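You operate a simulated robot arm through the tools that you are given. There is no shell and no other tool. Be economical: measure what you need, move in short steps, check, and stop when the job is done.

Carry out the task below with a simulated two-armed robot. There is one attempt and no reset: what you move stays moved.

JOB
Fetch the grey relay that says "TYPE 35" from the top of the tester and set it on the bottom shelf of the dark rack. Then close the right bench drawer. Then close the middle bench drawer. Then switch the cell two feeder switch on. Then fetch the air slide from the top of the blue bench and set it on the shelf under the corner bench. Then open the switch cover, switch the small red a switch on and shut the cover again. Do these in the order given.

The check looks at the end state, three seconds after you hand in, the way a careful person would. Anything else that was tipped, shoved, dropped, spilled or broken makes it a failure. A push-on lid holds only when it is set on centred and level and pressed home; a screw cap is set on level and turned clockwise until tight.

ROBOT AND FRAMES
Two 7-joint arms with fingered hands on one trunk, on a base that drives. Base frame: it is fixed to the floor where the robot stands at the start and does not move with it; the origin is under the middle of the robot, x ahead of it, y to its left, z up. Readings come in cm, degrees, newtons and seconds.
The left shoulder is at the start at [7, 16.2, 119.6], the right one opposite. With the tool pointing down near the work surface each hand reaches from about 30 to 80 cm from the robot's upright axis, wherever it stands, measured 20 degrees to its own side. Places, roughly: air slide (17x5x6 cm) [10, 930, 80]; bottom shelf of the dark rack [-40, -300, 10]; cell two feeder switch [-280, 610, 80]; grey relay [50, -25, 75]; middle bench drawer [-600, 750, 70]; right bench drawer [-600, 800, 70]; shelf under the corner bench [170, 1150, 20]; small red a switch [-150, 1180, 90]; switch cover [-150, 1180, 90]. Payload 4 kg a hand.
The TCP of each hand is the grasp point between the finger pads, 2.6 cm short of the fingertips. In the tool frame z runs along the fingers and y along their closing line. The gripper opens to 13.2 cm. The gripper's body begins 7.3 cm behind the TCP. The gripper is a hand of 4 fingers: y runs from the thumb to the fingers, the wrist lies at [0, 0, -22.4] in the tool frame.
Orientation is that of the tool frame in the base frame, as a unit quaternion [x, y, z, w]. With the fingers straight down and closing along the base's y, the tool's x points along the base's -x, its y along +y and its z along -z.

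CONTROLS
- The arms move only by the tool play_rows. It takes "left_increments", "right_increments" or both (then of equal length, played together; a hand with none holds still); each is a list of rows, each a list of 6 numbers: the shift along the tool's x, y, z in mm, then the turn, a rotation vector about the tool's x, y, z in degrees. In form: [[tx, ty, tz, ax, ay, az], ...]. A call has 1 to 20 rows; each row is the pose to reach, as a shift and turn from the pose commanded when the call began, along the tool's axes at that moment. A row lasts 0.2 s, in which the tool goes at most 5 cm and 8.6 degrees; a call with a longer step from one row to the next is refused whole. Where a pose cannot be reached the arm comes as near as it can. A force on the tool above 40 N (or 10 N above the force at the start of the call, whichever is more), or a blocked arm, ends the call early, and 0.2 s more pass. In this call time passes only in rows, and 0.2 s behind the last. It gives the time, the measured TCP pose, the force on the tool (base axes), the opening and the grip force at its end, in the units of the frame above (readings bear some noise), with the torque about the TCP (base axes, N m) and any sound that the robot's microphone picked up, and new pictures: "pictures" is both (left out), scene, wrist or none (wrist: the cameras of the hands that moved).
- Cameras (640 x 400 px; columns grow to the right, rows downward): "scene" is now at [12.05, -3.26, 140.32]; the picture's right is [-0.42, -0.91, 0.00], its down [-0.69, 0.32, -0.65] and it looks along [0.59, -0.27, -0.76] (base axes); focal length 292 px, centre (320, 200). "left" rides on the left gripper at [-7.3, 0.6, -9.4] in its tool frame; the picture's right is [-0.08, -1.00, 0.00], its down [0.78, -0.06, -0.62] and it looks along [0.61, -0.05, 0.79] (tool axes); focal length 230 px, centre (320, 200). "right" rides on the right gripper at [7.3, 0.6, -9.4] in its tool frame; the picture's right is [-0.08, 1.00, 0.00], its down [-0.78, -0.06, -0.62] and it looks along [-0.61, -0.05, 0.79] (tool axes); focal length 230 px, centre (320, 200). There is no depth. A picture from a camera that has moved, and an enlarged one, comes with that camera's place and axes in the base frame and with its lens.
- slide_trunk(by): slides the trunk up (or, below 0, down) by that many cm; the arms and the scene camera ride with it, the base frame stays. It gives what a move gives, with no picture.
- steer(legs): drives the robot by 1 to 6 legs, each [ahead, left, turn to the left] in cm, cm and degrees, along the robot's own axes; the way and the turn of a leg run together, so that a leg with both is an arc; at most 150 cm and 180 degrees a leg. The arms and the cameras ride along, it lands a little off, and it stops where it bumps. It gives what a move gives, and a new picture of the scene camera.
- set_fingers(finger1, finger2, finger3, thumb_bend, hand): sets how far each is bent, from 0 (flat) to 1 (curled in); at 0.3 the hand is open as for a grip, at 0.7 the pads meet at the TCP. One left out holds its place. A second passes; each finger stops where it meets its share of the squeeze, and holds until it gets a number again. It is the only way to open and close the hand. It gives what a move gives, with no picture; readings hold the bend of each and the force on the fingers (four entries, about 0 where the hand has none), thumb and palm.
- aim_head(pan, tilt): turns the head with the scene camera to pan (to the left, within 86 degrees either way) and tilt (down, from -29 to 69), counted from straight ahead of the robot. It gives what a move gives, and a new picture of the scene camera.
- inspect(camera, box): a new picture of the part [left, top, right, bottom] of that camera's present view, enlarged. The clock stands still meanwhile.
- hand_in(): hands the job in; it is judged then, once.

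Go step by step. Nothing tells you exact positions but the pictures and the camera data: compare them with the known pose of the tool, close in by small moves and look again before you grip or let go. The budget is 165 turns and 260 pictures, counting those below and the enlarged ones. Unless the task says otherwise, let go and move clear before handing in.

The tools are called by a JSON object that holds its "name" and its "arguments". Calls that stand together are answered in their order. play_rows: Moves the arms, as the interface text tells. Its arguments: {"type":"object","properties":{"left_increments":{"type":"array"},"right_increments":{"type":"array"},"pictures":{"type":"string","enum":["both","scene","wrist","none"]}},"required":[]} The other tools are called the same way: slide_trunk (by) slides the trunk up or down; set_fingers (finger1, finger2, finger3, thumb_bend, hand) moves the fingers one by one; steer (legs) drives the base; aim_head (pan, tilt) turns the head that bears the scene camera; inspect (camera, box) takes an enlarged picture of a part of a camera's view; hand_in () hands the job in.

At the start:

```text
time_s: 0.0
left_tcp_pos: [40.86, 2.68, 108.11]
left_ee_rot: [0.0, 1.0, 0.0, 0.001]
left_contact_force: [-0.6, -0.3, -0.3]
left_moment: [0.01, 0.01, 0.01]
left_grip_width: 13.18
left_gripper_force: 0.1
left_shape: jaw
left_bend: [0.3, 0.3, 0.3, 0.3]
left_finger forces: [0.0, 0.0, 0.0, 0.0, 0.0, 0.0]
right_tcp_pos: [44.39, -44.15, 98.03]
right_ee_rot: [0.0, 1.0, 0.0, -0.001]
right_contact_force: [-0.1, -0.7, 1.1]
right_moment: [-0.03, 0.01, -0.02]
right_grip_width: 13.16
right_gripper_force: 0.0
right_shape: jaw
right_bend: [0.3, 0.3, 0.3, 0.3]
right_finger forces: [0.0, 0.0, 0.0, 0.1, 0.0, 0.1]
trunk travel left (down, up): [-67.5, 26.5]
robot x, y, heading: [-0.01, -0.16, 0.1]
head pan, tilt: [-24.8, 49.2]
```

scene: 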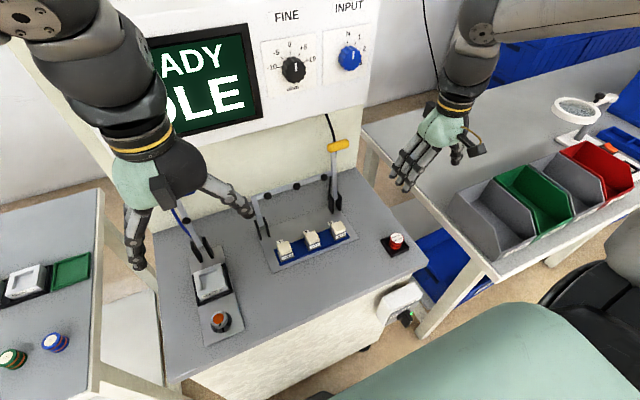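
right: 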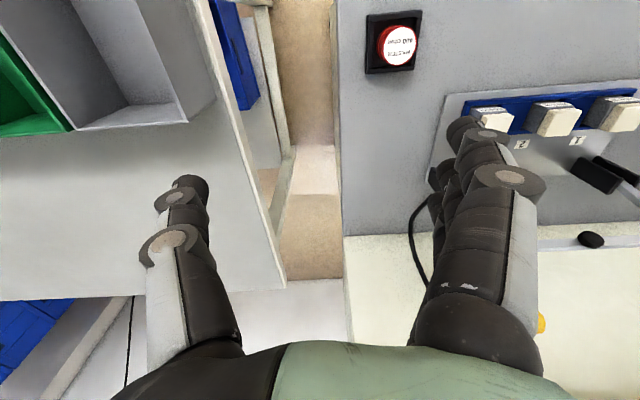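
left: 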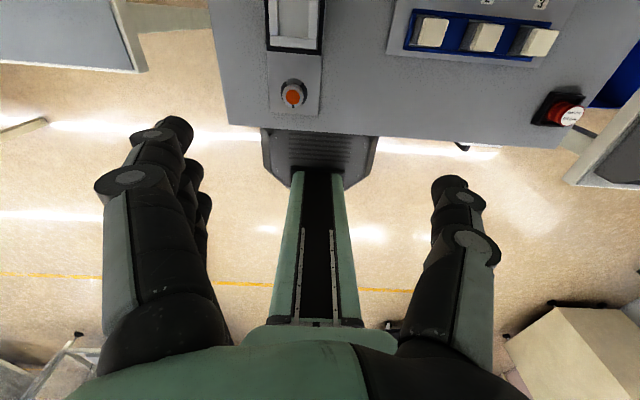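

I see the tester with several light relays in the scene view. I enlarge the picture to read the labels.

{"name": "inspect", "arguments": {"camera": "scene", "box": [150, 160, 430, 340]}}

{"name": "inspect", "arguments": {"camera": "left", "box": [220, 0, 600, 140]}}

{"name": "inspect", "arguments": {"camera": "right", "box": [340, 0, 640, 200]}}

```text
2.22 times, centred on (290, 250) of scene
camera zoom: at [12.05, -3.26, 140.32], right [-0.42, -0.91, 0.0], down [-0.69, 0.32, -0.65], along [0.59, -0.27, -0.76], focal length 648 px, centre (387, 89)
```

zoom: 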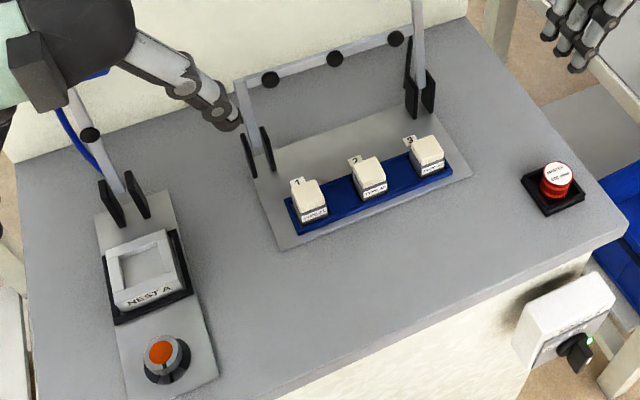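

```text
1.68 times, centred on (410, 70) of left
camera zoom: at [48.2, 3.37, 117.44], right [0.08, -1.0, 0.0], down [-0.78, -0.06, 0.62], along [-0.61, -0.05, -0.79], focal length 388 px, centre (168, 419)
```

zoom: 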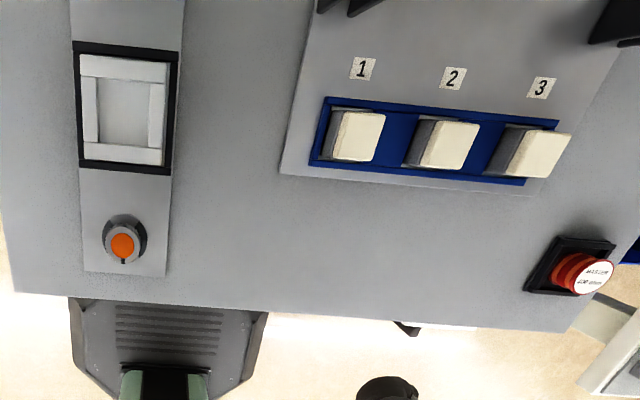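

```text
2.00 times, centred on (490, 100) of right
camera zoom: at [37.0, -43.52, 107.23], right [0.08, 1.0, 0.0], down [0.78, -0.06, 0.62], along [0.61, -0.05, -0.79], focal length 460 px, centre (-20, 400)
```

zoom: 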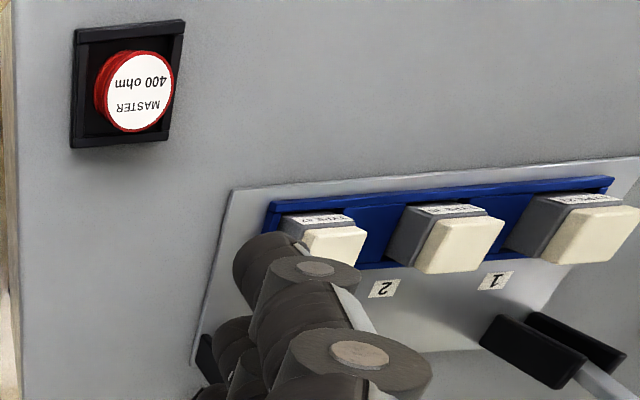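

The three grey relays in the blue strip carry labels on their front; I zoom in tighter to read them.

{"name": "inspect", "arguments": {"camera": "scene", "box": [265, 215, 355, 270]}}

{"name": "inspect", "arguments": {"camera": "right", "box": [470, 85, 630, 140]}}

```text
7.11 times, centred on (310, 242) of scene
camera zoom: at [12.05, -3.26, 140.32], right [-0.42, -0.91, 0.0], down [-0.69, 0.32, -0.65], along [0.59, -0.27, -0.76], focal length 2073 px, centre (391, -102)
```

zoom: 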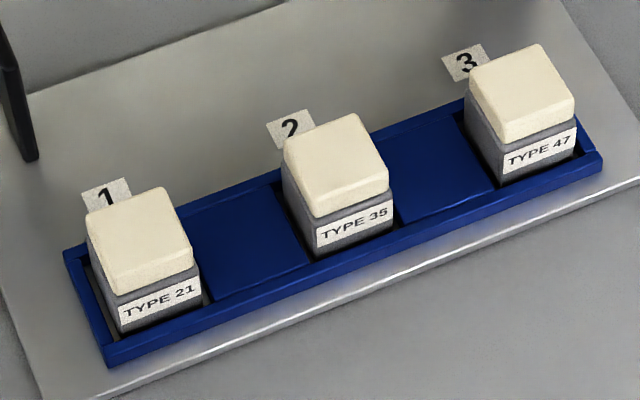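

```text
4.00 times, centred on (550, 112) of right
camera zoom: at [37.0, -43.52, 107.23], right [0.08, 1.0, 0.0], down [0.78, -0.06, 0.62], along [0.61, -0.05, -0.79], focal length 920 px, centre (-600, 550)
```

zoom: 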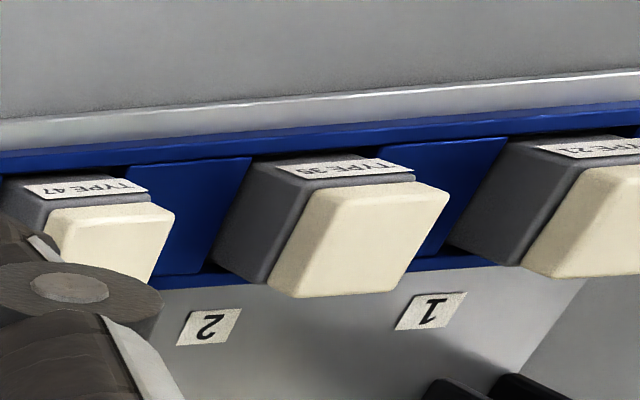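

The TYPE 35 relay is the middle one (slot 2); triangulating gives its top centre at about (48, −17.6, 81.6). Before choosing a grip I look at the rack to the right.

{"name": "aim_head", "arguments": {"pan": -86, "tilt": 20}}

```text
time_s: 1.3
left_tcp_pos: [40.81, 2.77, 108.01]
left_ee_rot: [0.001, 1.0, 0.0, 0.0]
left_contact_force: [0.4, 0.9, -0.1]
left_moment: [0.02, 0.02, -0.05]
left_grip_width: 13.18
left_gripper_force: 0.1
left_shape: jaw
left_bend: [0.3, 0.3, 0.3, 0.3]
left_finger forces: [0.0, 0.0, 0.2, 0.0, 0.1, 0.0]
right_tcp_pos: [44.28, -44.1, 97.79]
right_ee_rot: [-0.001, 1.0, -0.001, 0.0]
right_contact_force: [0.1, -0.6, -0.2]
right_moment: [0.0, -0.01, 0.0]
right_grip_width: 13.2
right_gripper_force: 0.0
right_shape: jaw
right_bend: [0.3, 0.3, 0.3, 0.3]
right_finger forces: [0.1, 0.0, 0.0, 0.0, 0.0, 0.1]
trunk travel left (down, up): [-67.5, 26.5]
robot x, y, heading: [-0.29, -0.01, 0.1]
head pan, tilt: [-85.9, 20.0]
camera scene: at [5.66, -9.29, 144.77], right [-1.0, -0.07, 0.0], down [-0.02, 0.34, -0.94], along [0.07, -0.94, -0.34], focal length 292 px, centre (320, 200)
```

scene: 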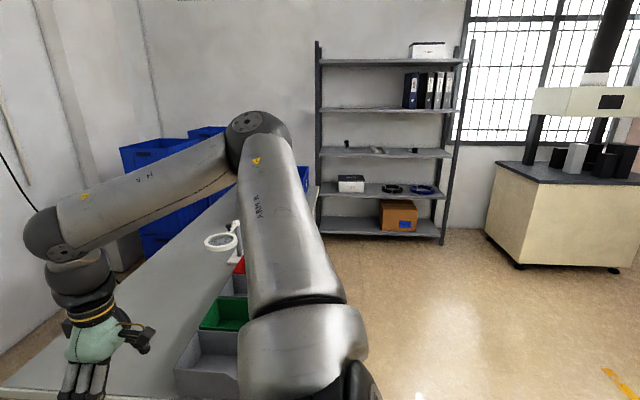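

The rack has about 40 cm clearance above its bottom shelf, so a near-vertical grip will do. I bring the right hand above the relay with fingers part closed, moving the left hand aside.

{"name": "set_fingers", "arguments": {"hand": "right", "finger1": 0.48, "finger2": 0.48, "finger3": 0.48, "thumb_bend": 0.48}}

{"name": "aim_head", "arguments": {"pan": -24, "tilt": 49}}

{"name": "play_rows", "arguments": {"right_increments": [[-7, 40, 8, 0, 0, 0], [-14, 85, 16, 0, 0, 0], [-21, 130, 24, 0, 0, 0], [-28, 175, 32, 0, 0, 0], [-33, 220, 40, 0, 0, 0], [-37, 265, 48, 0, 0, 0]], "left_increments": [[0, 30, 0, 0, 0, 0], [0, 60, 0, 0, 0, 0], [0, 90, 0, 0, 0, 0], [0, 120, 0, 0, 0, 0], [0, 150, 0, 0, 0, 0], [0, 180, 0, 0, 0, 0]], "pictures": "both"}}

```text
time_s: 2.3
left_tcp_pos: [40.93, 2.73, 108.06]
left_ee_rot: [0.0, 1.0, -0.001, 0.0]
left_contact_force: [0.0, -0.4, -0.1]
left_moment: [0.0, 0.0, -0.04]
left_grip_width: 13.17
left_gripper_force: 0.0
left_shape: jaw
left_bend: [0.3, 0.3, 0.3, 0.3]
left_finger forces: [0.0, 0.0, 0.0, 0.0, 0.1, 0.1]
right_tcp_pos: [44.23, -44.18, 97.9]
right_ee_rot: [0.0, 1.0, 0.0, 0.0]
right_contact_force: [0.5, -0.1, -0.9]
right_moment: [0.02, 0.01, -0.02]
right_grip_width: 7.82
right_gripper_force: 0.0
right_shape: fingers
right_bend: [0.48, 0.48, 0.48, 0.48]
right_finger forces: [0.0, 0.0, 0.0, 0.0, 0.1, 0.0]
trunk travel left (down, up): [-67.5, 26.5]
robot x, y, heading: [-0.3, -0.0, 0.2]
head pan, tilt: [-85.9, 20.0]
```

```text
time_s: 3.6
left_tcp_pos: [40.84, 2.78, 108.1]
left_ee_rot: [0.0, 1.0, -0.001, 0.0]
left_contact_force: [-0.4, 1.1, 0.0]
left_moment: [0.0, 0.03, -0.03]
left_grip_width: 13.19
left_gripper_force: 0.0
left_shape: jaw
left_bend: [0.3, 0.3, 0.3, 0.3]
left_finger forces: [0.0, 0.0, 0.1, 0.0, 0.0, 0.0]
right_tcp_pos: [44.26, -44.0, 97.95]
right_ee_rot: [0.0, 1.0, 0.0, 0.0]
right_contact_force: [0.7, -0.1, -0.3]
right_moment: [0.02, -0.02, -0.01]
right_grip_width: 7.82
right_gripper_force: 0.1
right_shape: fingers
right_bend: [0.48, 0.48, 0.48, 0.48]
right_finger forces: [0.1, 0.1, 0.1, 0.0, 0.0, 0.0]
trunk travel left (down, up): [-67.5, 26.5]
robot x, y, heading: [0.01, -0.29, -0.1]
head pan, tilt: [-24.0, 49.0]
camera scene: at [12.1, -3.18, 140.35], right [-0.41, -0.91, 0.0], down [-0.69, 0.31, -0.66], along [0.6, -0.27, -0.75], focal length 292 px, centre (320, 200)
```

scene: 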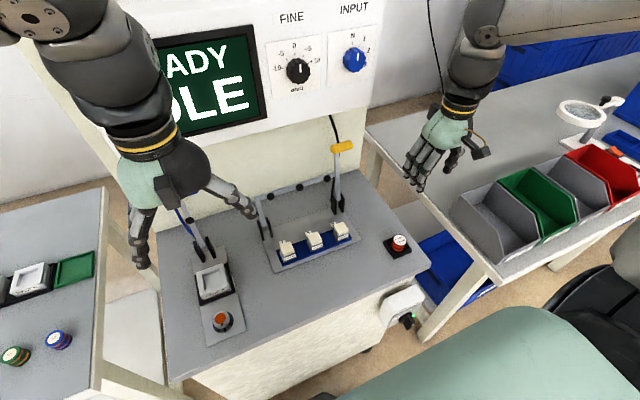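

```text
time_s: 5.0
left_tcp_pos: [40.9, 20.95, 108.08]
left_ee_rot: [0.0, 1.0, -0.001, -0.001]
left_contact_force: [0.3, 0.4, 0.3]
left_moment: [-0.04, 0.02, -0.02]
left_grip_width: 13.2
left_gripper_force: 0.0
left_shape: jaw
left_bend: [0.3, 0.3, 0.3, 0.3]
left_finger forces: [0.1, 0.0, 0.1, 0.0, 0.0, 0.0]
right_tcp_pos: [48.05, -17.7, 93.01]
right_ee_rot: [0.001, 1.0, 0.0, -0.002]
right_contact_force: [-0.2, 0.8, 0.2]
right_moment: [0.0, 0.02, 0.0]
right_grip_width: 7.76
right_gripper_force: 0.1
right_shape: fingers
right_bend: [0.48, 0.48, 0.48, 0.48]
right_finger forces: [0.0, 0.0, 0.0, 0.0, 0.0, 0.1]
trunk travel left (down, up): [-67.5, 26.5]
robot x, y, heading: [0.05, -0.26, 0.0]
head pan, tilt: [-24.0, 49.0]
camera scene: at [12.25, -3.02, 140.34], right [-0.41, -0.91, 0.0], down [-0.69, 0.31, -0.66], along [0.6, -0.27, -0.76], focal length 292 px, centre (320, 200)
camera right: at [40.64, -17.0, 102.42], right [0.08, 1.0, 0.0], down [0.79, -0.06, 0.62], along [0.61, -0.05, -0.79], focal length 230 px, centre (320, 200)
camera left: at [48.28, 21.56, 117.37], right [0.08, -1.0, 0.0], down [-0.78, -0.06, 0.62], along [-0.62, -0.05, -0.79], focal length 230 px, centre (320, 200)
```

scene: 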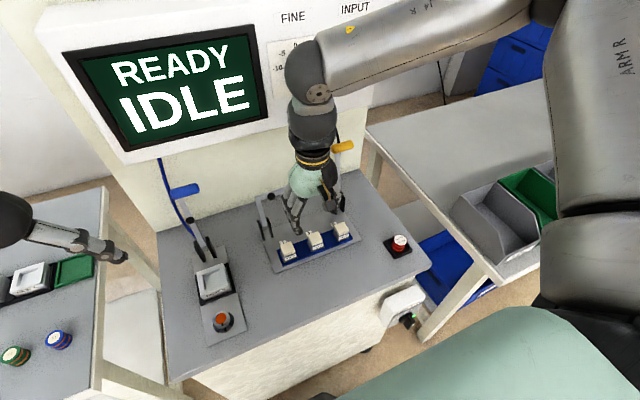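
right: 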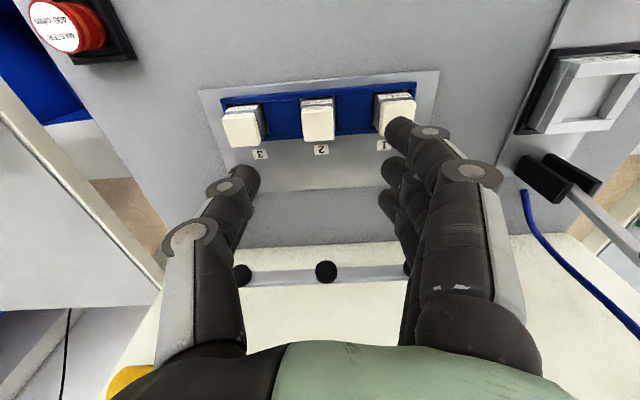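
left: 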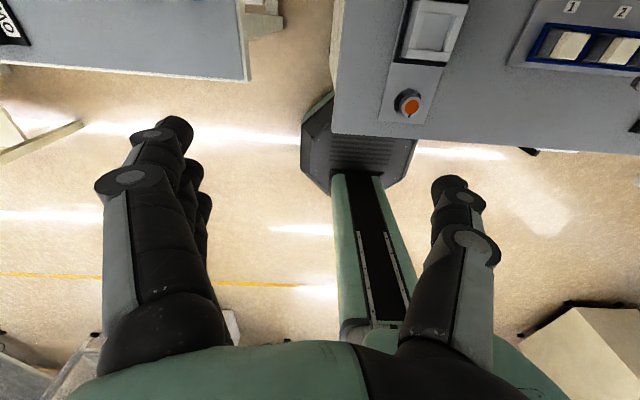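

The wrist view confirms the relay straight below the TCP. I narrow the fingers a bit more and go down to just above the neighbours' tops.

{"name": "set_fingers", "arguments": {"hand": "right", "finger1": 0.54, "finger2": 0.54, "finger3": 0.54, "thumb_bend": 0.54}}

{"name": "play_rows", "arguments": {"right_increments": [[0, 1, 25, 0, 0, 0], [0, 1, 50, 0, 0, 0], [0, 1, 70, 0, 0, 0], [0, 1, 80, 0, 0, 0]], "pictures": "both"}}

```text
time_s: 6.0
left_tcp_pos: [40.91, 20.79, 108.02]
left_ee_rot: [0.0, 1.0, 0.0, 0.0]
left_contact_force: [0.1, 0.2, -0.3]
left_moment: [0.0, 0.0, -0.04]
left_grip_width: 13.18
left_gripper_force: 0.0
left_shape: jaw
left_bend: [0.3, 0.3, 0.3, 0.3]
left_finger forces: [0.0, 0.0, 0.0, 0.0, 0.0, 0.1]
right_tcp_pos: [47.74, -17.7, 93.09]
right_ee_rot: [0.0, 1.0, 0.0, 0.001]
right_contact_force: [0.2, -0.2, 0.4]
right_moment: [0.01, 0.0, 0.0]
right_grip_width: 5.83
right_gripper_force: 0.1
right_shape: fingers
right_bend: [0.54, 0.54, 0.54, 0.54]
right_finger forces: [0.0, 0.1, 0.0, 0.0, 0.0, 0.0]
trunk travel left (down, up): [-67.5, 26.5]
robot x, y, heading: [-0.36, 0.03, -0.0]
head pan, tilt: [-24.0, 49.0]
```

```text
time_s: 7.0
left_tcp_pos: [40.91, 20.78, 107.95]
left_ee_rot: [0.0, 1.0, 0.0, 0.0]
left_contact_force: [-0.6, 0.3, 0.5]
left_moment: [0.0, 0.02, 0.0]
left_grip_width: 13.18
left_gripper_force: 0.0
left_shape: jaw
left_bend: [0.3, 0.3, 0.3, 0.3]
left_finger forces: [0.1, 0.0, 0.1, 0.1, 0.0, 0.0]
right_tcp_pos: [47.38, -18.67, 85.74]
right_ee_rot: [0.0, 1.0, 0.0, 0.0]
right_contact_force: [0.3, -0.2, -0.2]
right_moment: [0.01, 0.0, 0.02]
right_grip_width: 5.82
right_gripper_force: 0.0
right_shape: fingers
right_bend: [0.54, 0.54, 0.54, 0.54]
right_finger forces: [0.0, 0.0, 0.1, 0.0, 0.1, 0.0]
right hand out of reach, approached as far as the arm can: row 3, 4
trunk travel left (down, up): [-67.5, 26.5]
robot x, y, heading: [0.08, 0.15, -0.2]
head pan, tilt: [-24.0, 49.0]
camera scene: at [12.14, -3.17, 140.34], right [-0.41, -0.91, 0.0], down [-0.69, 0.31, -0.66], along [0.6, -0.27, -0.76], focal length 292 px, centre (320, 200)
camera right: at [40.11, -18.12, 95.14], right [0.08, 1.0, 0.0], down [0.78, -0.06, 0.62], along [0.62, -0.05, -0.79], focal length 230 px, centre (320, 200)
```

scene: 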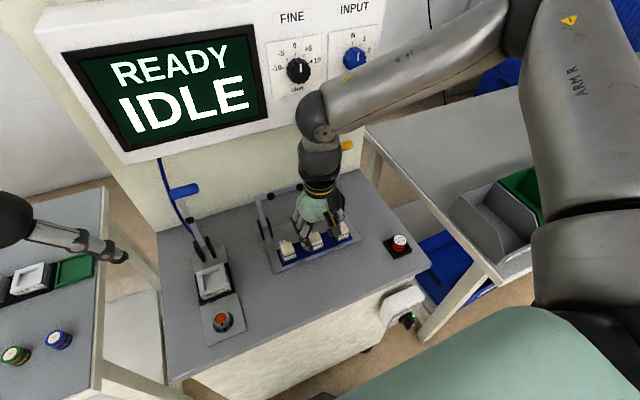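
right: 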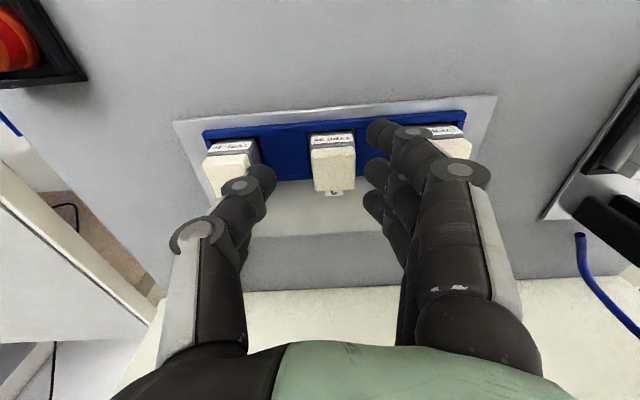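

The arm hits its reach limit, so I raise the hand and will lower the trunk instead.

{"name": "play_rows", "arguments": {"right_increments": [[0, 0, -30, 0, 0, 0], [0, 0, -70, 0, 0, 0], [0, 0, -100, 0, 0, 0]], "pictures": "none"}}

{"name": "slide_trunk", "arguments": {"by": -10}}

```text
time_s: 7.8
left_tcp_pos: [40.72, 20.9, 108.12]
left_ee_rot: [0.0, 1.0, 0.0, -0.001]
left_contact_force: [-0.2, -0.2, -0.1]
left_moment: [0.02, 0.0, -0.02]
left_grip_width: 13.19
left_gripper_force: 0.1
left_shape: jaw
left_bend: [0.3, 0.3, 0.3, 0.3]
left_finger forces: [0.1, 0.0, 0.0, 0.1, 0.0, 0.1]
right_tcp_pos: [47.43, -18.64, 96.08]
right_ee_rot: [0.0, 1.0, -0.001, 0.0]
right_contact_force: [0.1, -0.6, 0.4]
right_moment: [-0.01, 0.0, 0.03]
right_grip_width: 5.82
right_gripper_force: 0.0
right_shape: fingers
right_bend: [0.54, 0.54, 0.54, 0.54]
right_finger forces: [0.0, 0.1, 0.0, 0.0, 0.0, 0.0]
trunk travel left (down, up): [-67.5, 26.5]
robot x, y, heading: [0.25, 0.26, -0.1]
head pan, tilt: [-24.0, 49.0]
```

```text
time_s: 9.2
left_tcp_pos: [40.77, 20.78, 97.97]
left_ee_rot: [0.0, 1.0, 0.0, 0.0]
left_contact_force: [-0.2, 0.4, -0.3]
left_moment: [0.01, 0.0, -0.02]
left_grip_width: 13.21
left_gripper_force: 0.1
left_shape: jaw
left_bend: [0.3, 0.3, 0.3, 0.3]
left_finger forces: [0.0, 0.0, 0.0, 0.1, 0.1, 0.1]
right_tcp_pos: [47.4, -18.67, 85.95]
right_ee_rot: [0.0, 1.0, -0.001, 0.0]
right_contact_force: [0.0, -0.1, 0.4]
right_moment: [-0.03, 0.03, 0.0]
right_grip_width: 5.86
right_gripper_force: 0.1
right_shape: fingers
right_bend: [0.54, 0.54, 0.54, 0.54]
right_finger forces: [0.0, 0.0, 0.0, 0.1, 0.0, 0.0]
trunk travel left (down, up): [-57.5, 36.5]
robot x, y, heading: [0.07, 0.04, -0.1]
head pan, tilt: [-24.0, 49.0]
```

Now I correct sideways by about 1 cm and go down to z≈83.

{"name": "play_rows", "arguments": {"right_increments": [[-6, 10, 0, 0, 0, 0], [-6, 10, 15, 0, 0, 0], [-6, 10, 27, 0, 0, 0]], "pictures": "both"}}

{"name": "inspect", "arguments": {"camera": "scene", "box": [260, 140, 380, 220]}}

```text
time_s: 10.0
left_tcp_pos: [40.97, 20.92, 98.04]
left_ee_rot: [0.0, 1.0, 0.0, 0.0]
left_contact_force: [0.9, 0.7, 0.7]
left_moment: [0.02, 0.04, 0.01]
left_grip_width: 13.2
left_gripper_force: 0.1
left_shape: jaw
left_bend: [0.3, 0.3, 0.3, 0.3]
left_finger forces: [0.0, 0.1, 0.0, 0.1, 0.0, 0.0]
right_tcp_pos: [48.13, -17.72, 83.34]
right_ee_rot: [0.0, 1.0, 0.0, 0.0]
right_contact_force: [-0.4, 0.5, 0.3]
right_moment: [-0.02, 0.0, 0.04]
right_grip_width: 5.85
right_gripper_force: 0.0
right_shape: fingers
right_bend: [0.54, 0.54, 0.54, 0.54]
right_finger forces: [0.1, 0.0, 0.1, 0.0, 0.0, 0.0]
trunk travel left (down, up): [-57.5, 36.5]
robot x, y, heading: [0.16, -0.1, 0.0]
head pan, tilt: [-24.0, 49.0]
camera scene: at [12.14, -3.16, 130.34], right [-0.41, -0.91, 0.0], down [-0.69, 0.31, -0.66], along [0.6, -0.27, -0.76], focal length 292 px, centre (320, 200)
camera right: at [40.79, -17.14, 92.62], right [0.08, 1.0, 0.0], down [0.79, -0.06, 0.62], along [0.61, -0.05, -0.79], focal length 230 px, centre (320, 200)
```

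scene: 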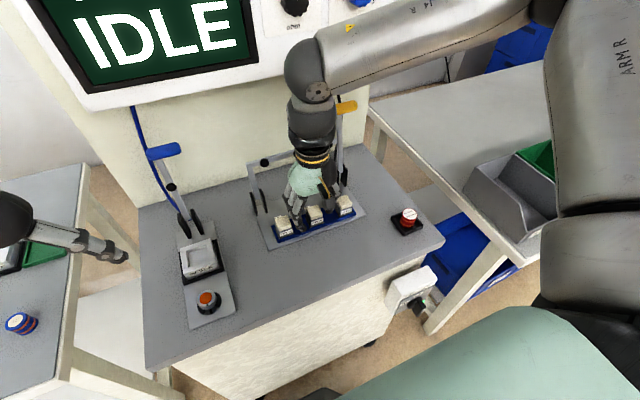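
right: 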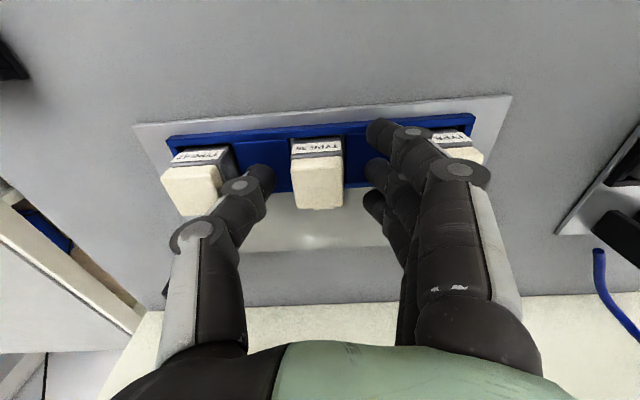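

```text
5.00 times, centred on (320, 180) of scene
camera zoom: at [12.14, -3.16, 130.34], right [-0.41, -0.91, 0.0], down [-0.69, 0.31, -0.66], along [0.6, -0.27, -0.76], focal length 1458 px, centre (320, 300)
```

zoom: 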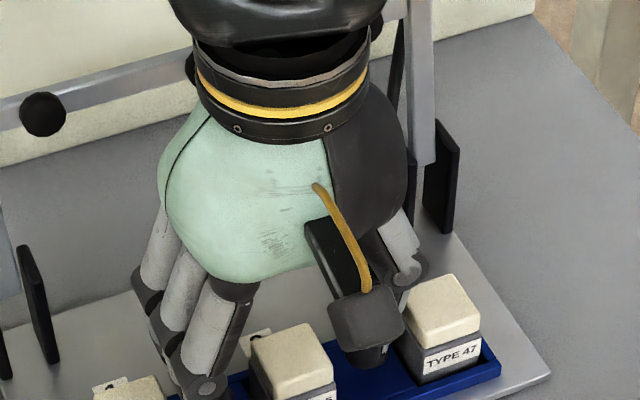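

Aligned. Down the last 1.5 cm, then close.

{"name": "play_rows", "arguments": {"right_increments": [[0, 0, 8, 0, 0, 0], [0, 0, 16, 0, 0, 0]], "pictures": "none"}}

{"name": "set_fingers", "arguments": {"hand": "right", "finger1": 0.75, "finger2": 0.75, "finger3": 0.75, "thumb_bend": 0.75}}

{"name": "inspect", "arguments": {"camera": "right", "box": [120, 80, 520, 330]}}

```text
time_s: 10.6
left_tcp_pos: [40.59, 20.85, 98.22]
left_ee_rot: [-0.001, 1.0, -0.002, 0.001]
left_contact_force: [1.0, -0.2, 0.0]
left_moment: [0.04, 0.01, 0.03]
left_grip_width: 13.19
left_gripper_force: 0.1
left_shape: jaw
left_bend: [0.3, 0.3, 0.3, 0.3]
left_finger forces: [0.0, 0.0, 0.1, 0.2, 0.0, 0.0]
right_tcp_pos: [48.1, -17.52, 82.59]
right_ee_rot: [0.0, 1.0, 0.002, 0.007]
right_contact_force: [-8.3, -1.4, 28.7]
right_moment: [-0.84, 0.47, -0.15]
right_grip_width: 5.96
right_gripper_force: 14.4
right_shape: fingers
right_bend: [0.55, 0.54, 0.54, 0.55]
right_finger forces: [4.8, 1.8, 0.0, 0.1, 22.8, 0.1]
trunk travel left (down, up): [-57.5, 36.5]
robot x, y, heading: [-0.07, -0.36, -0.1]
head pan, tilt: [-24.0, 49.0]
stopped in row 2 (right hand): the force on the tool passed its limit at 48 N (the readings are from after the stop); the commanded pose is now the measured one
```

```text
time_s: 11.6
left_tcp_pos: [40.83, 20.78, 98.2]
left_ee_rot: [0.0, 1.0, 0.0, 0.001]
left_contact_force: [-0.2, -0.5, 0.6]
left_moment: [-0.02, 0.01, 0.0]
left_grip_width: 13.18
left_gripper_force: 0.1
left_shape: jaw
left_bend: [0.3, 0.3, 0.3, 0.3]
left_finger forces: [0.0, 0.0, 0.1, 0.0, 0.0, 0.0]
right_tcp_pos: [48.33, -17.54, 82.45]
right_ee_rot: [-0.001, 1.0, 0.002, 0.006]
right_contact_force: [1.3, -5.9, 15.5]
right_moment: [-0.5, 0.02, -0.01]
right_grip_width: 1.99
right_gripper_force: 19.9
right_shape: fingers
right_bend: [0.74, 0.67, 0.75, 0.68]
right_finger forces: [3.8, 10.5, 0.0, 0.1, 26.3, 0.0]
trunk travel left (down, up): [-57.5, 36.5]
robot x, y, heading: [0.13, -0.01, -0.1]
head pan, tilt: [-24.0, 49.0]
```

```text
1.60 times, centred on (320, 205) of right
camera zoom: at [40.89, -17.04, 91.64], right [0.08, 1.0, 0.0], down [0.78, -0.06, 0.62], along [0.62, -0.05, -0.78], focal length 368 px, centre (320, 192)
```

zoom: 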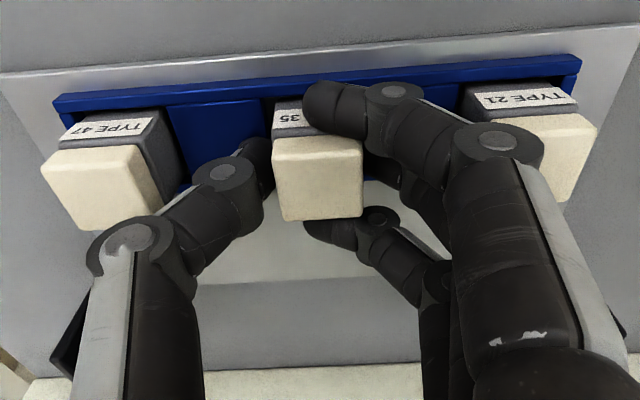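

The middle finger and thumb hold the relay, with the outer fingers caging it front and back. I lift slowly and check.

{"name": "play_rows", "arguments": {"right_increments": [[0, 0, -4, 0, 0, 0], [0, 0, -10, 0, 0, 0], [0, 0, -20, 0, 0, 0], [0, 0, -35, 0, 0, 0], [0, 0, -50, 0, 0, 0]], "pictures": "both"}}

```text
time_s: 12.8
left_tcp_pos: [40.87, 20.88, 97.98]
left_ee_rot: [0.0, 1.0, -0.001, 0.001]
left_contact_force: [0.3, -0.4, -0.4]
left_moment: [0.02, 0.01, -0.05]
left_grip_width: 13.18
left_gripper_force: 0.0
left_shape: jaw
left_bend: [0.3, 0.3, 0.3, 0.3]
left_finger forces: [0.1, 0.0, 0.0, 0.0, 0.0, 0.0]
right_tcp_pos: [48.24, -17.67, 87.33]
right_ee_rot: [-0.001, 1.0, 0.002, 0.004]
right_contact_force: [-0.4, 0.2, -0.7]
right_moment: [0.0, -0.02, 0.0]
right_grip_width: 1.74
right_gripper_force: 13.8
right_shape: fingers
right_bend: [0.74, 0.66, 0.75, 0.68]
right_finger forces: [3.1, 11.5, 0.1, 0.0, 13.6, 0.0]
trunk travel left (down, up): [-57.5, 36.5]
robot x, y, heading: [-0.06, -0.14, -0.1]
head pan, tilt: [-24.0, 49.0]
camera scene: at [12.07, -3.14, 130.35], right [-0.41, -0.91, 0.0], down [-0.69, 0.31, -0.66], along [0.6, -0.27, -0.75], focal length 292 px, centre (320, 200)
camera right: at [40.91, -17.02, 96.6], right [0.08, 1.0, 0.0], down [0.78, -0.06, 0.62], along [0.62, -0.05, -0.78], focal length 230 px, centre (320, 200)
```

scene: 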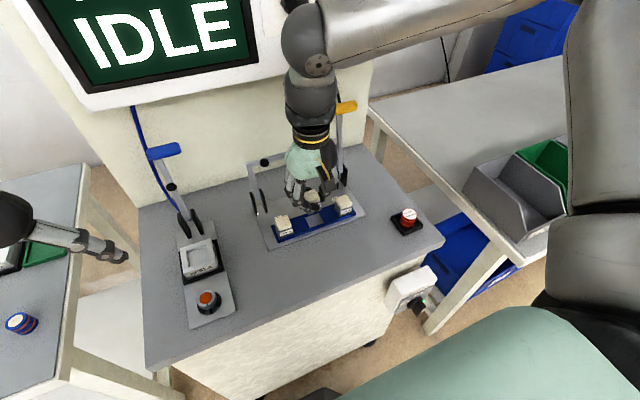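
right: 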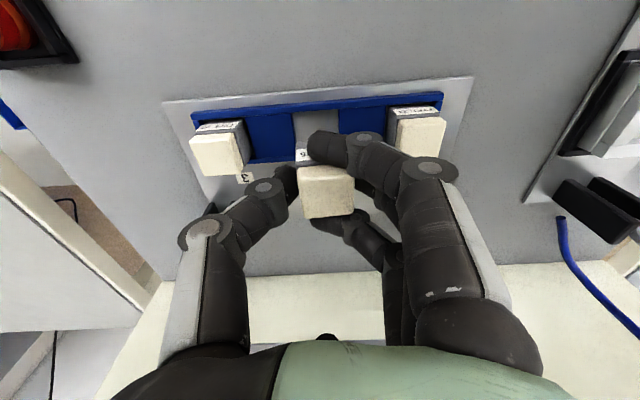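

The relay is out of its socket and held. I lift, draw the hand in, then back off from the tester.

{"name": "play_rows", "arguments": {"right_increments": [[0, 0, -40, 0, 0, 0], [0, 0, -80, 0, 0, 0], [0, 0, -120, 0, 0, 0], [30, -10, -150, 0, 0, 0], [60, -20, -170, 0, 0, 0]], "pictures": "none"}}

{"name": "steer", "arguments": {"legs": [[-45, 0, 0], [0, 0, -90]]}}

{"name": "aim_head", "arguments": {"pan": 0, "tilt": 25}}

```text
time_s: 14.0
left_tcp_pos: [40.87, 20.76, 98.06]
left_ee_rot: [0.0, 1.0, 0.0, 0.001]
left_contact_force: [0.0, -0.7, 1.0]
left_moment: [0.0, 0.0, -0.04]
left_grip_width: 13.16
left_gripper_force: 0.0
left_shape: jaw
left_bend: [0.3, 0.3, 0.3, 0.3]
left_finger forces: [0.0, 0.0, 0.1, 0.0, 0.0, 0.0]
right_tcp_pos: [42.04, -19.67, 104.3]
right_ee_rot: [-0.001, 1.0, 0.002, 0.006]
right_contact_force: [-1.0, 0.1, -0.3]
right_moment: [0.01, -0.03, -0.01]
right_grip_width: 1.71
right_gripper_force: 13.4
right_shape: fingers
right_bend: [0.74, 0.66, 0.75, 0.68]
right_finger forces: [2.8, 11.5, 0.0, 0.0, 13.5, 0.0]
trunk travel left (down, up): [-57.5, 36.5]
robot x, y, heading: [0.09, -0.23, -0.2]
head pan, tilt: [-24.0, 49.0]
```

```text
time_s: 20.5
left_tcp_pos: [-24.08, -40.74, 98.09]
left_ee_rot: [0.704, 0.71, 0.0, 0.0]
left_contact_force: [-0.4, -0.1, 0.6]
left_moment: [-0.03, -0.01, -0.01]
left_grip_width: 13.17
left_gripper_force: 0.0
left_shape: jaw
left_bend: [0.3, 0.3, 0.3, 0.3]
left_finger forces: [0.1, 0.0, 0.0, 0.0, 0.0, 0.0]
right_tcp_pos: [-64.51, -42.24, 104.33]
right_ee_rot: [0.705, 0.709, -0.002, 0.004]
right_contact_force: [-0.1, 0.1, -0.2]
right_moment: [0.0, 0.02, 0.02]
right_grip_width: 1.59
right_gripper_force: 13.1
right_shape: fingers
right_bend: [0.74, 0.66, 0.75, 0.68]
right_finger forces: [1.9, 11.7, 0.0, 0.0, 13.1, 0.1]
trunk travel left (down, up): [-57.5, 36.5]
robot x, y, heading: [-44.85, -0.18, -89.8]
head pan, tilt: [-24.0, 49.0]
camera scene: at [-48.22, -12.17, 130.35], right [-0.92, 0.4, 0.0], down [0.3, 0.69, -0.66], along [-0.26, -0.6, -0.75], focal length 292 px, centre (320, 200)
```

scene: 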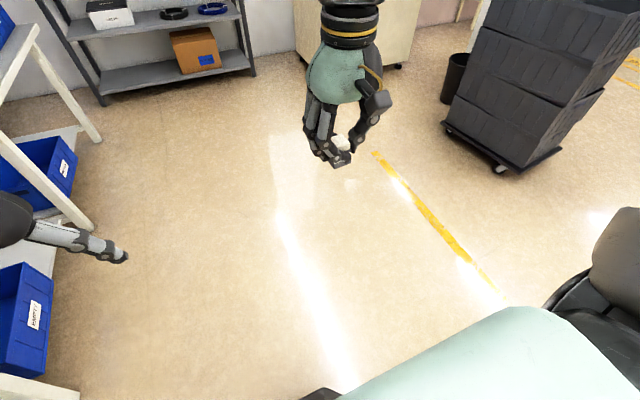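

```text
time_s: 21.4
left_tcp_pos: [-24.07, -40.66, 98.12]
left_ee_rot: [0.705, 0.709, 0.0, 0.0]
left_contact_force: [0.2, 0.1, -0.2]
left_moment: [0.0, 0.0, 0.01]
left_grip_width: 13.19
left_gripper_force: 0.0
left_shape: jaw
left_bend: [0.3, 0.3, 0.3, 0.3]
left_finger forces: [0.1, 0.0, 0.0, 0.0, 0.0, 0.0]
right_tcp_pos: [-64.52, -42.07, 104.23]
right_ee_rot: [0.705, 0.71, -0.002, 0.005]
right_contact_force: [0.1, 0.1, -0.4]
right_moment: [0.0, 0.0, -0.01]
right_grip_width: 1.58
right_gripper_force: 13.4
right_shape: fingers
right_bend: [0.74, 0.66, 0.75, 0.68]
right_finger forces: [1.8, 11.8, 0.0, 0.0, 13.1, 0.0]
trunk travel left (down, up): [-57.5, 36.5]
robot x, y, heading: [-44.88, -0.08, -89.6]
head pan, tilt: [0.0, 25.0]
camera scene: at [-45.04, -14.24, 133.95], right [-1.0, -0.01, 0.0], down [0.0, 0.42, -0.91], along [0.01, -0.91, -0.42], focal length 292 px, centre (320, 200)
```

scene: 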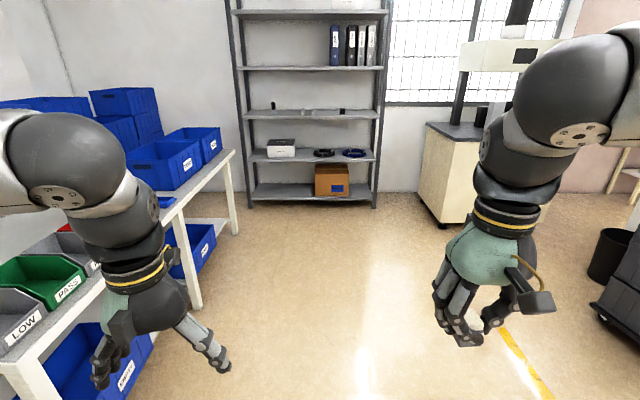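

The relay is still held and the rack is ahead. I drive to a stand-off in front of it, lower the trunk there and test the reach in free space.

{"name": "steer", "arguments": {"legs": [[85, 5, 0], [80, 4, 0]]}}

{"name": "slide_trunk", "arguments": {"by": -57}}

```text
time_s: 29.8
left_tcp_pos: [-14.31, -205.89, 97.97]
left_ee_rot: [0.707, 0.707, 0.0, 0.0]
left_contact_force: [0.4, -0.6, -0.3]
left_moment: [-0.04, -0.01, 0.01]
left_grip_width: 13.19
left_gripper_force: 0.1
left_shape: jaw
left_bend: [0.3, 0.3, 0.3, 0.3]
left_finger forces: [0.0, 0.0, 0.1, 0.0, 0.0, 0.0]
right_tcp_pos: [-54.93, -207.28, 104.32]
right_ee_rot: [0.706, 0.708, -0.002, 0.004]
right_contact_force: [0.1, -0.2, 0.1]
right_moment: [0.0, 0.01, 0.03]
right_grip_width: 1.57
right_gripper_force: 13.0
right_shape: fingers
right_bend: [0.74, 0.66, 0.75, 0.68]
right_finger forces: [1.8, 11.8, 0.0, 0.1, 13.0, 0.0]
trunk travel left (down, up): [-57.5, 36.5]
robot x, y, heading: [-35.14, -165.14, -89.7]
head pan, tilt: [0.0, 25.0]
camera scene: at [-35.28, -179.38, 133.96], right [-1.0, 0.0, 0.0], down [0.0, 0.42, -0.91], along [0.0, -0.91, -0.42], focal length 292 px, centre (320, 200)
```

scene: 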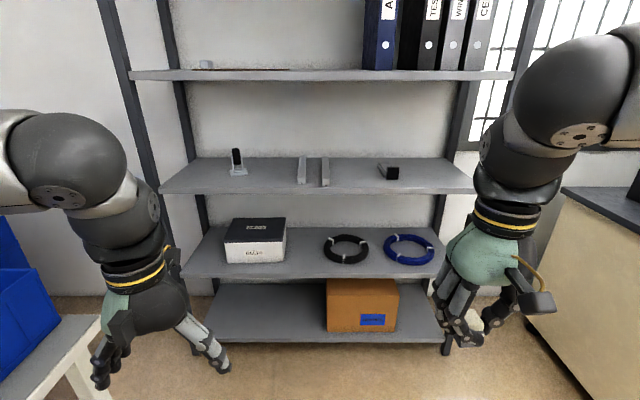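

```text
refused: -57 is not a number from -40 to 40
```

Shelf front edge is at y≈−282, bottom shelf z≈10, next shelf z≈50, and the free space is left of the brown box. I lower the trunk in two slides.

{"name": "slide_trunk", "arguments": {"by": -40}}

{"name": "slide_trunk", "arguments": {"by": -17}}

{"name": "play_rows", "arguments": {"right_increments": [[0, 40, 20, 0, 0, 0], [-30, 80, 50, 0, -5, 0], [-60, 120, 80, 0, -10, 0], [-90, 160, 120, 0, -15, 0], [-120, 200, 160, 0, -20, 0], [-150, 240, 190, 0, -25, 0], [-180, 280, 220, 0, -25, 0]], "pictures": "both"}}

```text
time_s: 33.6
left_tcp_pos: [-14.4, -206.03, 57.99]
left_ee_rot: [0.706, 0.708, 0.0, 0.0]
left_contact_force: [1.0, 0.1, -1.0]
left_moment: [0.02, 0.0, -0.01]
left_grip_width: 13.2
left_gripper_force: 0.0
left_shape: jaw
left_bend: [0.3, 0.3, 0.3, 0.3]
left_finger forces: [0.1, 0.0, 0.0, 0.1, 0.0, 0.0]
right_tcp_pos: [-54.86, -207.22, 64.27]
right_ee_rot: [0.707, 0.708, -0.001, 0.004]
right_contact_force: [-0.6, -0.5, -0.2]
right_moment: [0.0, 0.01, 0.02]
right_grip_width: 1.58
right_gripper_force: 13.3
right_shape: fingers
right_bend: [0.74, 0.66, 0.75, 0.68]
right_finger forces: [1.8, 11.8, 0.1, 0.0, 13.0, 0.0]
trunk travel left (down, up): [-17.5, 76.5]
robot x, y, heading: [-35.46, -165.05, -89.9]
head pan, tilt: [0.0, 25.0]
```

```text
time_s: 35.5
left_tcp_pos: [-14.38, -206.0, 40.99]
left_ee_rot: [0.707, 0.708, 0.0, 0.0]
left_contact_force: [-0.1, -0.1, -0.1]
left_moment: [0.01, -0.01, -0.01]
left_grip_width: 13.19
left_gripper_force: 0.0
left_shape: jaw
left_bend: [0.3, 0.3, 0.3, 0.3]
left_finger forces: [0.0, 0.0, 0.1, 0.0, 0.0, 0.0]
right_tcp_pos: [-54.91, -207.37, 47.26]
right_ee_rot: [0.707, 0.708, -0.002, 0.004]
right_contact_force: [0.6, -0.2, 0.2]
right_moment: [0.01, 0.01, -0.02]
right_grip_width: 1.58
right_gripper_force: 13.7
right_shape: fingers
right_bend: [0.74, 0.66, 0.75, 0.68]
right_finger forces: [1.8, 11.8, 0.1, 0.1, 13.0, 0.0]
trunk travel left (down, up): [-0.5, 93.5]
robot x, y, heading: [-35.25, -165.34, -90.0]
head pan, tilt: [0.0, 25.0]
```

```text
refused: row 2 steps farther than a row can; nothing moved
```

I split the motion into smaller rows and also move the left hand further left for room.

{"name": "play_rows", "arguments": {"right_increments": [[0, 20, 20, 0, 0, 0], [-20, 40, 45, 0, -4, 0], [-40, 65, 70, 0, -8, 0], [-60, 90, 95, 0, -12, 0], [-80, 115, 120, 0, -16, 0], [-100, 140, 145, 0, -20, 0], [-120, 165, 165, 0, -20, 0], [-140, 190, 185, 0, -20, 0], [-155, 215, 200, 0, -20, 0], [-170, 240, 215, 0, -20, 0], [-180, 270, 220, 0, -20, 0]], "left_increments": [[0, 20, 0, 0, 0, 0], [0, 40, 0, 0, 0, 0], [0, 60, 0, 0, 0, 0], [0, 80, 0, 0, 0, 0], [0, 100, 0, 0, 0, 0], [0, 100, 0, 0, 0, 0], [0, 100, 0, 0, 0, 0], [0, 100, 0, 0, 0, 0], [0, 100, 0, 0, 0, 0], [0, 100, 0, 0, 0, 0], [0, 100, 0, 0, 0, 0]], "pictures": "both"}}

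```text
time_s: 37.9
left_tcp_pos: [-4.28, -205.84, 40.99]
left_ee_rot: [0.706, 0.708, 0.0, 0.001]
left_contact_force: [-0.6, 0.2, -0.5]
left_moment: [0.0, 0.03, -0.01]
left_grip_width: 13.18
left_gripper_force: 0.0
left_shape: jaw
left_bend: [0.3, 0.3, 0.3, 0.3]
left_finger forces: [0.0, 0.0, 0.0, 0.0, 0.0, 0.1]
right_tcp_pos: [-48.28, -218.34, 31.17]
right_ee_rot: [0.696, 0.696, -0.125, 0.127]
right_contact_force: [-0.5, -0.3, -0.5]
right_moment: [0.03, -0.02, 0.0]
right_grip_width: 1.49
right_gripper_force: 12.7
right_shape: fingers
right_bend: [0.75, 0.65, 0.75, 0.68]
right_finger forces: [1.7, 11.8, 0.0, 0.0, 12.9, 0.0]
right hand out of reach, approached as far as the arm can: row 4, 5, 6, 7, 8, 9, 10, 11
trunk travel left (down, up): [-0.5, 93.5]
robot x, y, heading: [-35.45, -165.24, -89.7]
head pan, tilt: [0.0, 25.0]
camera scene: at [-35.28, -179.36, 76.96], right [-1.0, 0.0, 0.0], down [0.0, 0.42, -0.91], along [0.0, -0.91, -0.42], focal length 292 px, centre (320, 200)
camera right: at [-47.75, -208.23, 37.42], right [1.0, -0.07, 0.03], down [-0.06, -0.52, 0.85], along [-0.04, -0.85, -0.52], focal length 230 px, centre (320, 200)
camera left: at [-3.77, -213.13, 50.42], right [-1.0, -0.08, 0.0], down [-0.06, 0.78, 0.62], along [-0.05, 0.61, -0.79], focal length 230 px, centre (320, 200)
```

scene: 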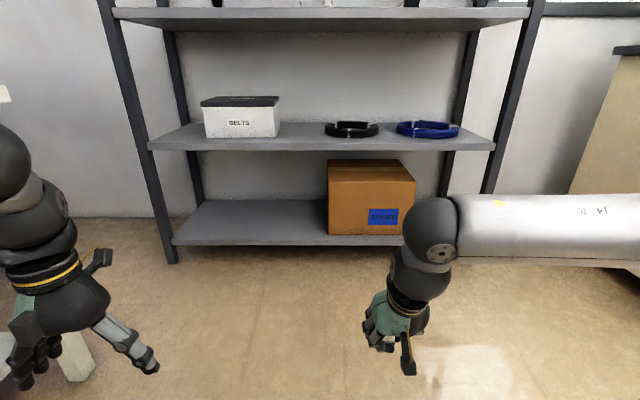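
right: 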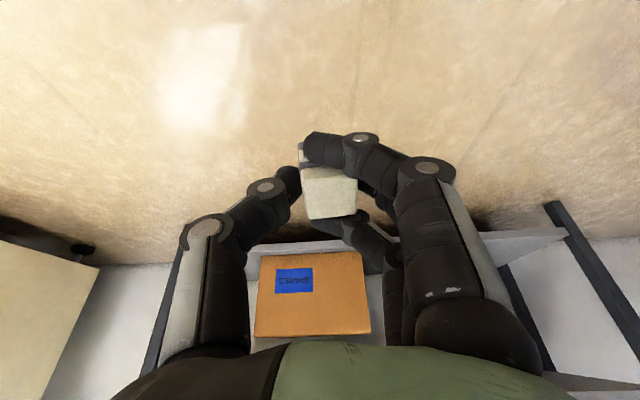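
left: 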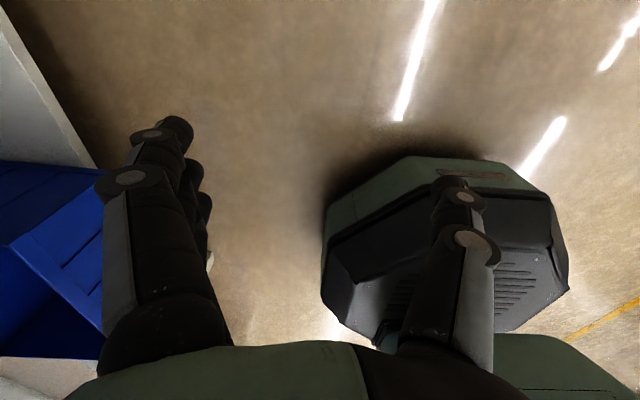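

The arm stops short here with its elbow out to the right; I test whether going lower works further right and forward.

{"name": "play_rows", "arguments": {"right_increments": [[-10, -40, 20, 0, 0, 0], [-20, -80, 40, 0, 0, 0], [-25, -110, 70, 0, 0, 0], [-28, -120, 100, 0, 0, 0], [-28, -120, 127, 0, 0, 0]], "pictures": "scene"}}

```text
time_s: 39.1
left_tcp_pos: [-4.25, -205.9, 41.14]
left_ee_rot: [0.706, 0.708, 0.0, 0.001]
left_contact_force: [0.0, 0.1, -0.6]
left_moment: [-0.03, 0.01, -0.04]
left_grip_width: 13.19
left_gripper_force: 0.0
left_shape: jaw
left_bend: [0.3, 0.3, 0.3, 0.3]
left_finger forces: [0.1, 0.1, 0.0, 0.1, 0.0, 0.0]
right_tcp_pos: [-60.33, -225.49, 20.53]
right_ee_rot: [0.695, 0.696, -0.125, 0.127]
right_contact_force: [0.2, -0.5, -0.4]
right_moment: [0.03, 0.0, -0.01]
right_grip_width: 1.52
right_gripper_force: 12.4
right_shape: fingers
right_bend: [0.75, 0.65, 0.75, 0.68]
right_finger forces: [1.5, 11.6, 0.0, 0.0, 12.7, 0.0]
trunk travel left (down, up): [-0.5, 93.5]
robot x, y, heading: [-34.99, -164.95, -89.6]
head pan, tilt: [0.0, 25.0]
camera scene: at [-35.28, -179.35, 76.96], right [-1.0, 0.0, 0.0], down [0.0, 0.42, -0.91], along [0.0, -0.91, -0.42], focal length 292 px, centre (320, 200)
```

scene: 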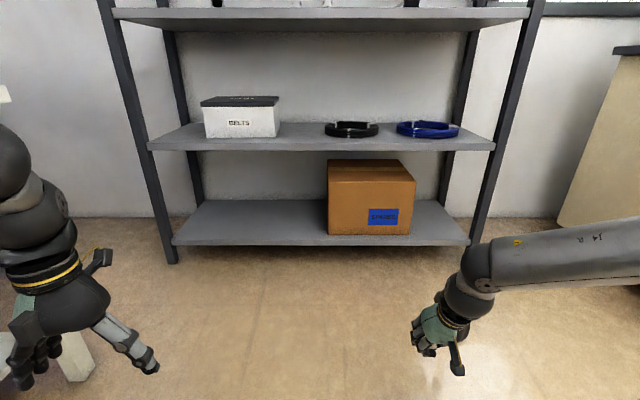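

Lower and to the right works, so the limit is crossing inward. I test whether yawing the hand lets it come further left.

{"name": "play_rows", "arguments": {"right_increments": [[0, 30, 0, 0, 0, -6], [0, 60, 0, 0, 0, -12], [0, 90, 0, 0, 0, -18], [0, 120, 0, 0, 0, -24], [0, 150, 0, 0, 0, -30], [0, 180, 0, 0, 0, -36], [0, 220, 0, 0, 0, -40], [0, 260, 0, 0, 0, -45]], "pictures": "scene"}}

```text
time_s: 40.9
left_tcp_pos: [-4.36, -205.87, 41.05]
left_ee_rot: [0.706, 0.708, -0.001, -0.001]
left_contact_force: [0.2, -0.1, -0.4]
left_moment: [0.05, -0.01, 0.0]
left_grip_width: 13.18
left_gripper_force: 0.0
left_shape: jaw
left_bend: [0.3, 0.3, 0.3, 0.3]
left_finger forces: [0.0, 0.0, 0.0, 0.0, 0.0, 0.1]
right_tcp_pos: [-49.53, -219.65, 26.9]
right_ee_rot: [0.375, 0.91, -0.162, 0.074]
right_contact_force: [1.1, 0.2, -0.5]
right_moment: [-0.02, 0.0, -0.04]
right_grip_width: 1.48
right_gripper_force: 13.0
right_shape: fingers
right_bend: [0.75, 0.65, 0.75, 0.68]
right_finger forces: [1.4, 11.7, 0.1, 0.0, 12.5, 0.1]
right hand out of reach, approached as far as the arm can: row 2, 3, 4, 5, 6, 7, 8
trunk travel left (down, up): [-0.5, 93.5]
robot x, y, heading: [-35.45, -164.93, -89.9]
head pan, tilt: [0.0, 25.0]
camera scene: at [-35.28, -179.36, 76.96], right [-1.0, 0.0, 0.0], down [0.0, 0.42, -0.91], along [0.0, -0.91, -0.42], focal length 292 px, centre (320, 200)
```

scene: 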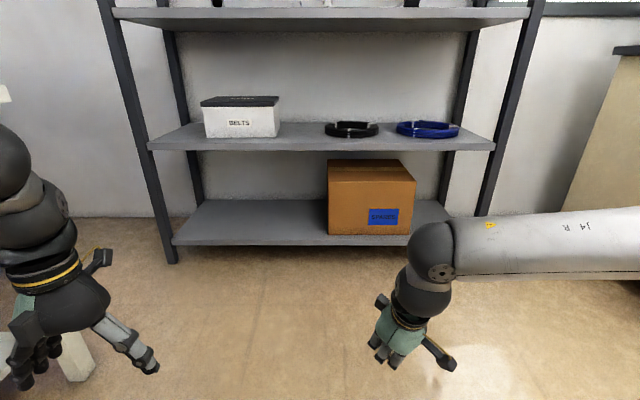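

The limit is the elbow folding too tight, not the yaw. I undo the yaw and then reach farther ahead before going left.

{"name": "play_rows", "arguments": {"right_increments": [[0, 0, 0, 0, 0, 8], [0, 0, 0, 0, 0, 16], [0, 0, 0, 0, 0, 24], [0, 0, 0, 0, 0, 32], [0, 0, 0, 0, 0, 40], [0, 0, 0, 0, 0, 45]], "pictures": "none"}}

{"name": "play_rows", "arguments": {"right_increments": [[-40, 0, 10, 0, 0, 0], [-80, 0, 20, 0, 0, 0], [-120, 0, 30, 0, 0, 0], [-160, 20, 40, 0, 0, 0], [-170, 60, 50, 0, 0, 0], [-170, 100, 60, 0, 0, 0], [-170, 140, 70, 0, 0, 0], [-170, 180, 90, 0, 0, 0], [-170, 200, 110, 0, 0, 0]], "pictures": "scene"}}

```text
time_s: 42.3
left_tcp_pos: [-4.31, -205.86, 40.91]
left_ee_rot: [0.706, 0.708, 0.0, -0.001]
left_contact_force: [-0.8, -0.3, -0.3]
left_moment: [-0.02, 0.04, 0.0]
left_grip_width: 13.17
left_gripper_force: 0.0
left_shape: jaw
left_bend: [0.3, 0.3, 0.3, 0.3]
left_finger forces: [0.1, 0.0, 0.0, 0.0, 0.0, 0.0]
right_tcp_pos: [-49.63, -219.68, 27.25]
right_ee_rot: [0.696, 0.695, -0.124, 0.128]
right_contact_force: [-0.1, -0.6, 0.2]
right_moment: [0.0, -0.01, -0.02]
right_grip_width: 1.47
right_gripper_force: 12.8
right_shape: fingers
right_bend: [0.75, 0.65, 0.75, 0.68]
right_finger forces: [1.4, 11.8, 0.0, 0.0, 12.7, 0.0]
trunk travel left (down, up): [-0.5, 93.5]
robot x, y, heading: [-34.91, -165.14, -89.7]
head pan, tilt: [0.0, 25.0]
```

```text
time_s: 44.3
left_tcp_pos: [-4.37, -205.78, 41.05]
left_ee_rot: [0.706, 0.708, 0.0, 0.0]
left_contact_force: [-0.3, 0.2, -0.2]
left_moment: [-0.01, -0.03, -0.04]
left_grip_width: 13.19
left_gripper_force: 0.0
left_shape: jaw
left_bend: [0.3, 0.3, 0.3, 0.3]
left_finger forces: [0.0, 0.0, 0.0, 0.0, 0.0, 0.0]
right_tcp_pos: [-52.58, -227.28, 30.05]
right_ee_rot: [0.695, 0.697, -0.125, 0.128]
right_contact_force: [-0.4, 0.3, -1.4]
right_moment: [0.0, 0.0, -0.01]
right_grip_width: 1.46
right_gripper_force: 13.1
right_shape: fingers
right_bend: [0.75, 0.65, 0.75, 0.68]
right_finger forces: [1.2, 11.9, 0.0, 0.0, 12.6, 0.0]
right hand out of reach, approached as far as the arm can: row 1, 2, 3, 4, 5, 6, 7, 8, 9
trunk travel left (down, up): [-0.5, 93.5]
robot x, y, heading: [-35.66, -165.28, -89.8]
head pan, tilt: [0.0, 25.0]
camera scene: at [-35.28, -179.36, 76.96], right [-1.0, 0.0, 0.0], down [0.0, 0.42, -0.91], along [0.0, -0.91, -0.42], focal length 292 px, centre (320, 200)
```

scene: 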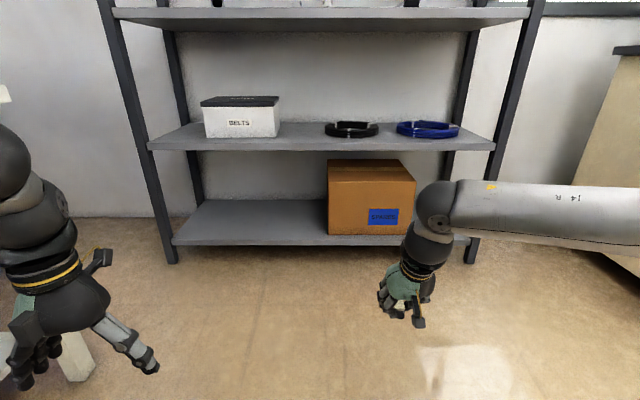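

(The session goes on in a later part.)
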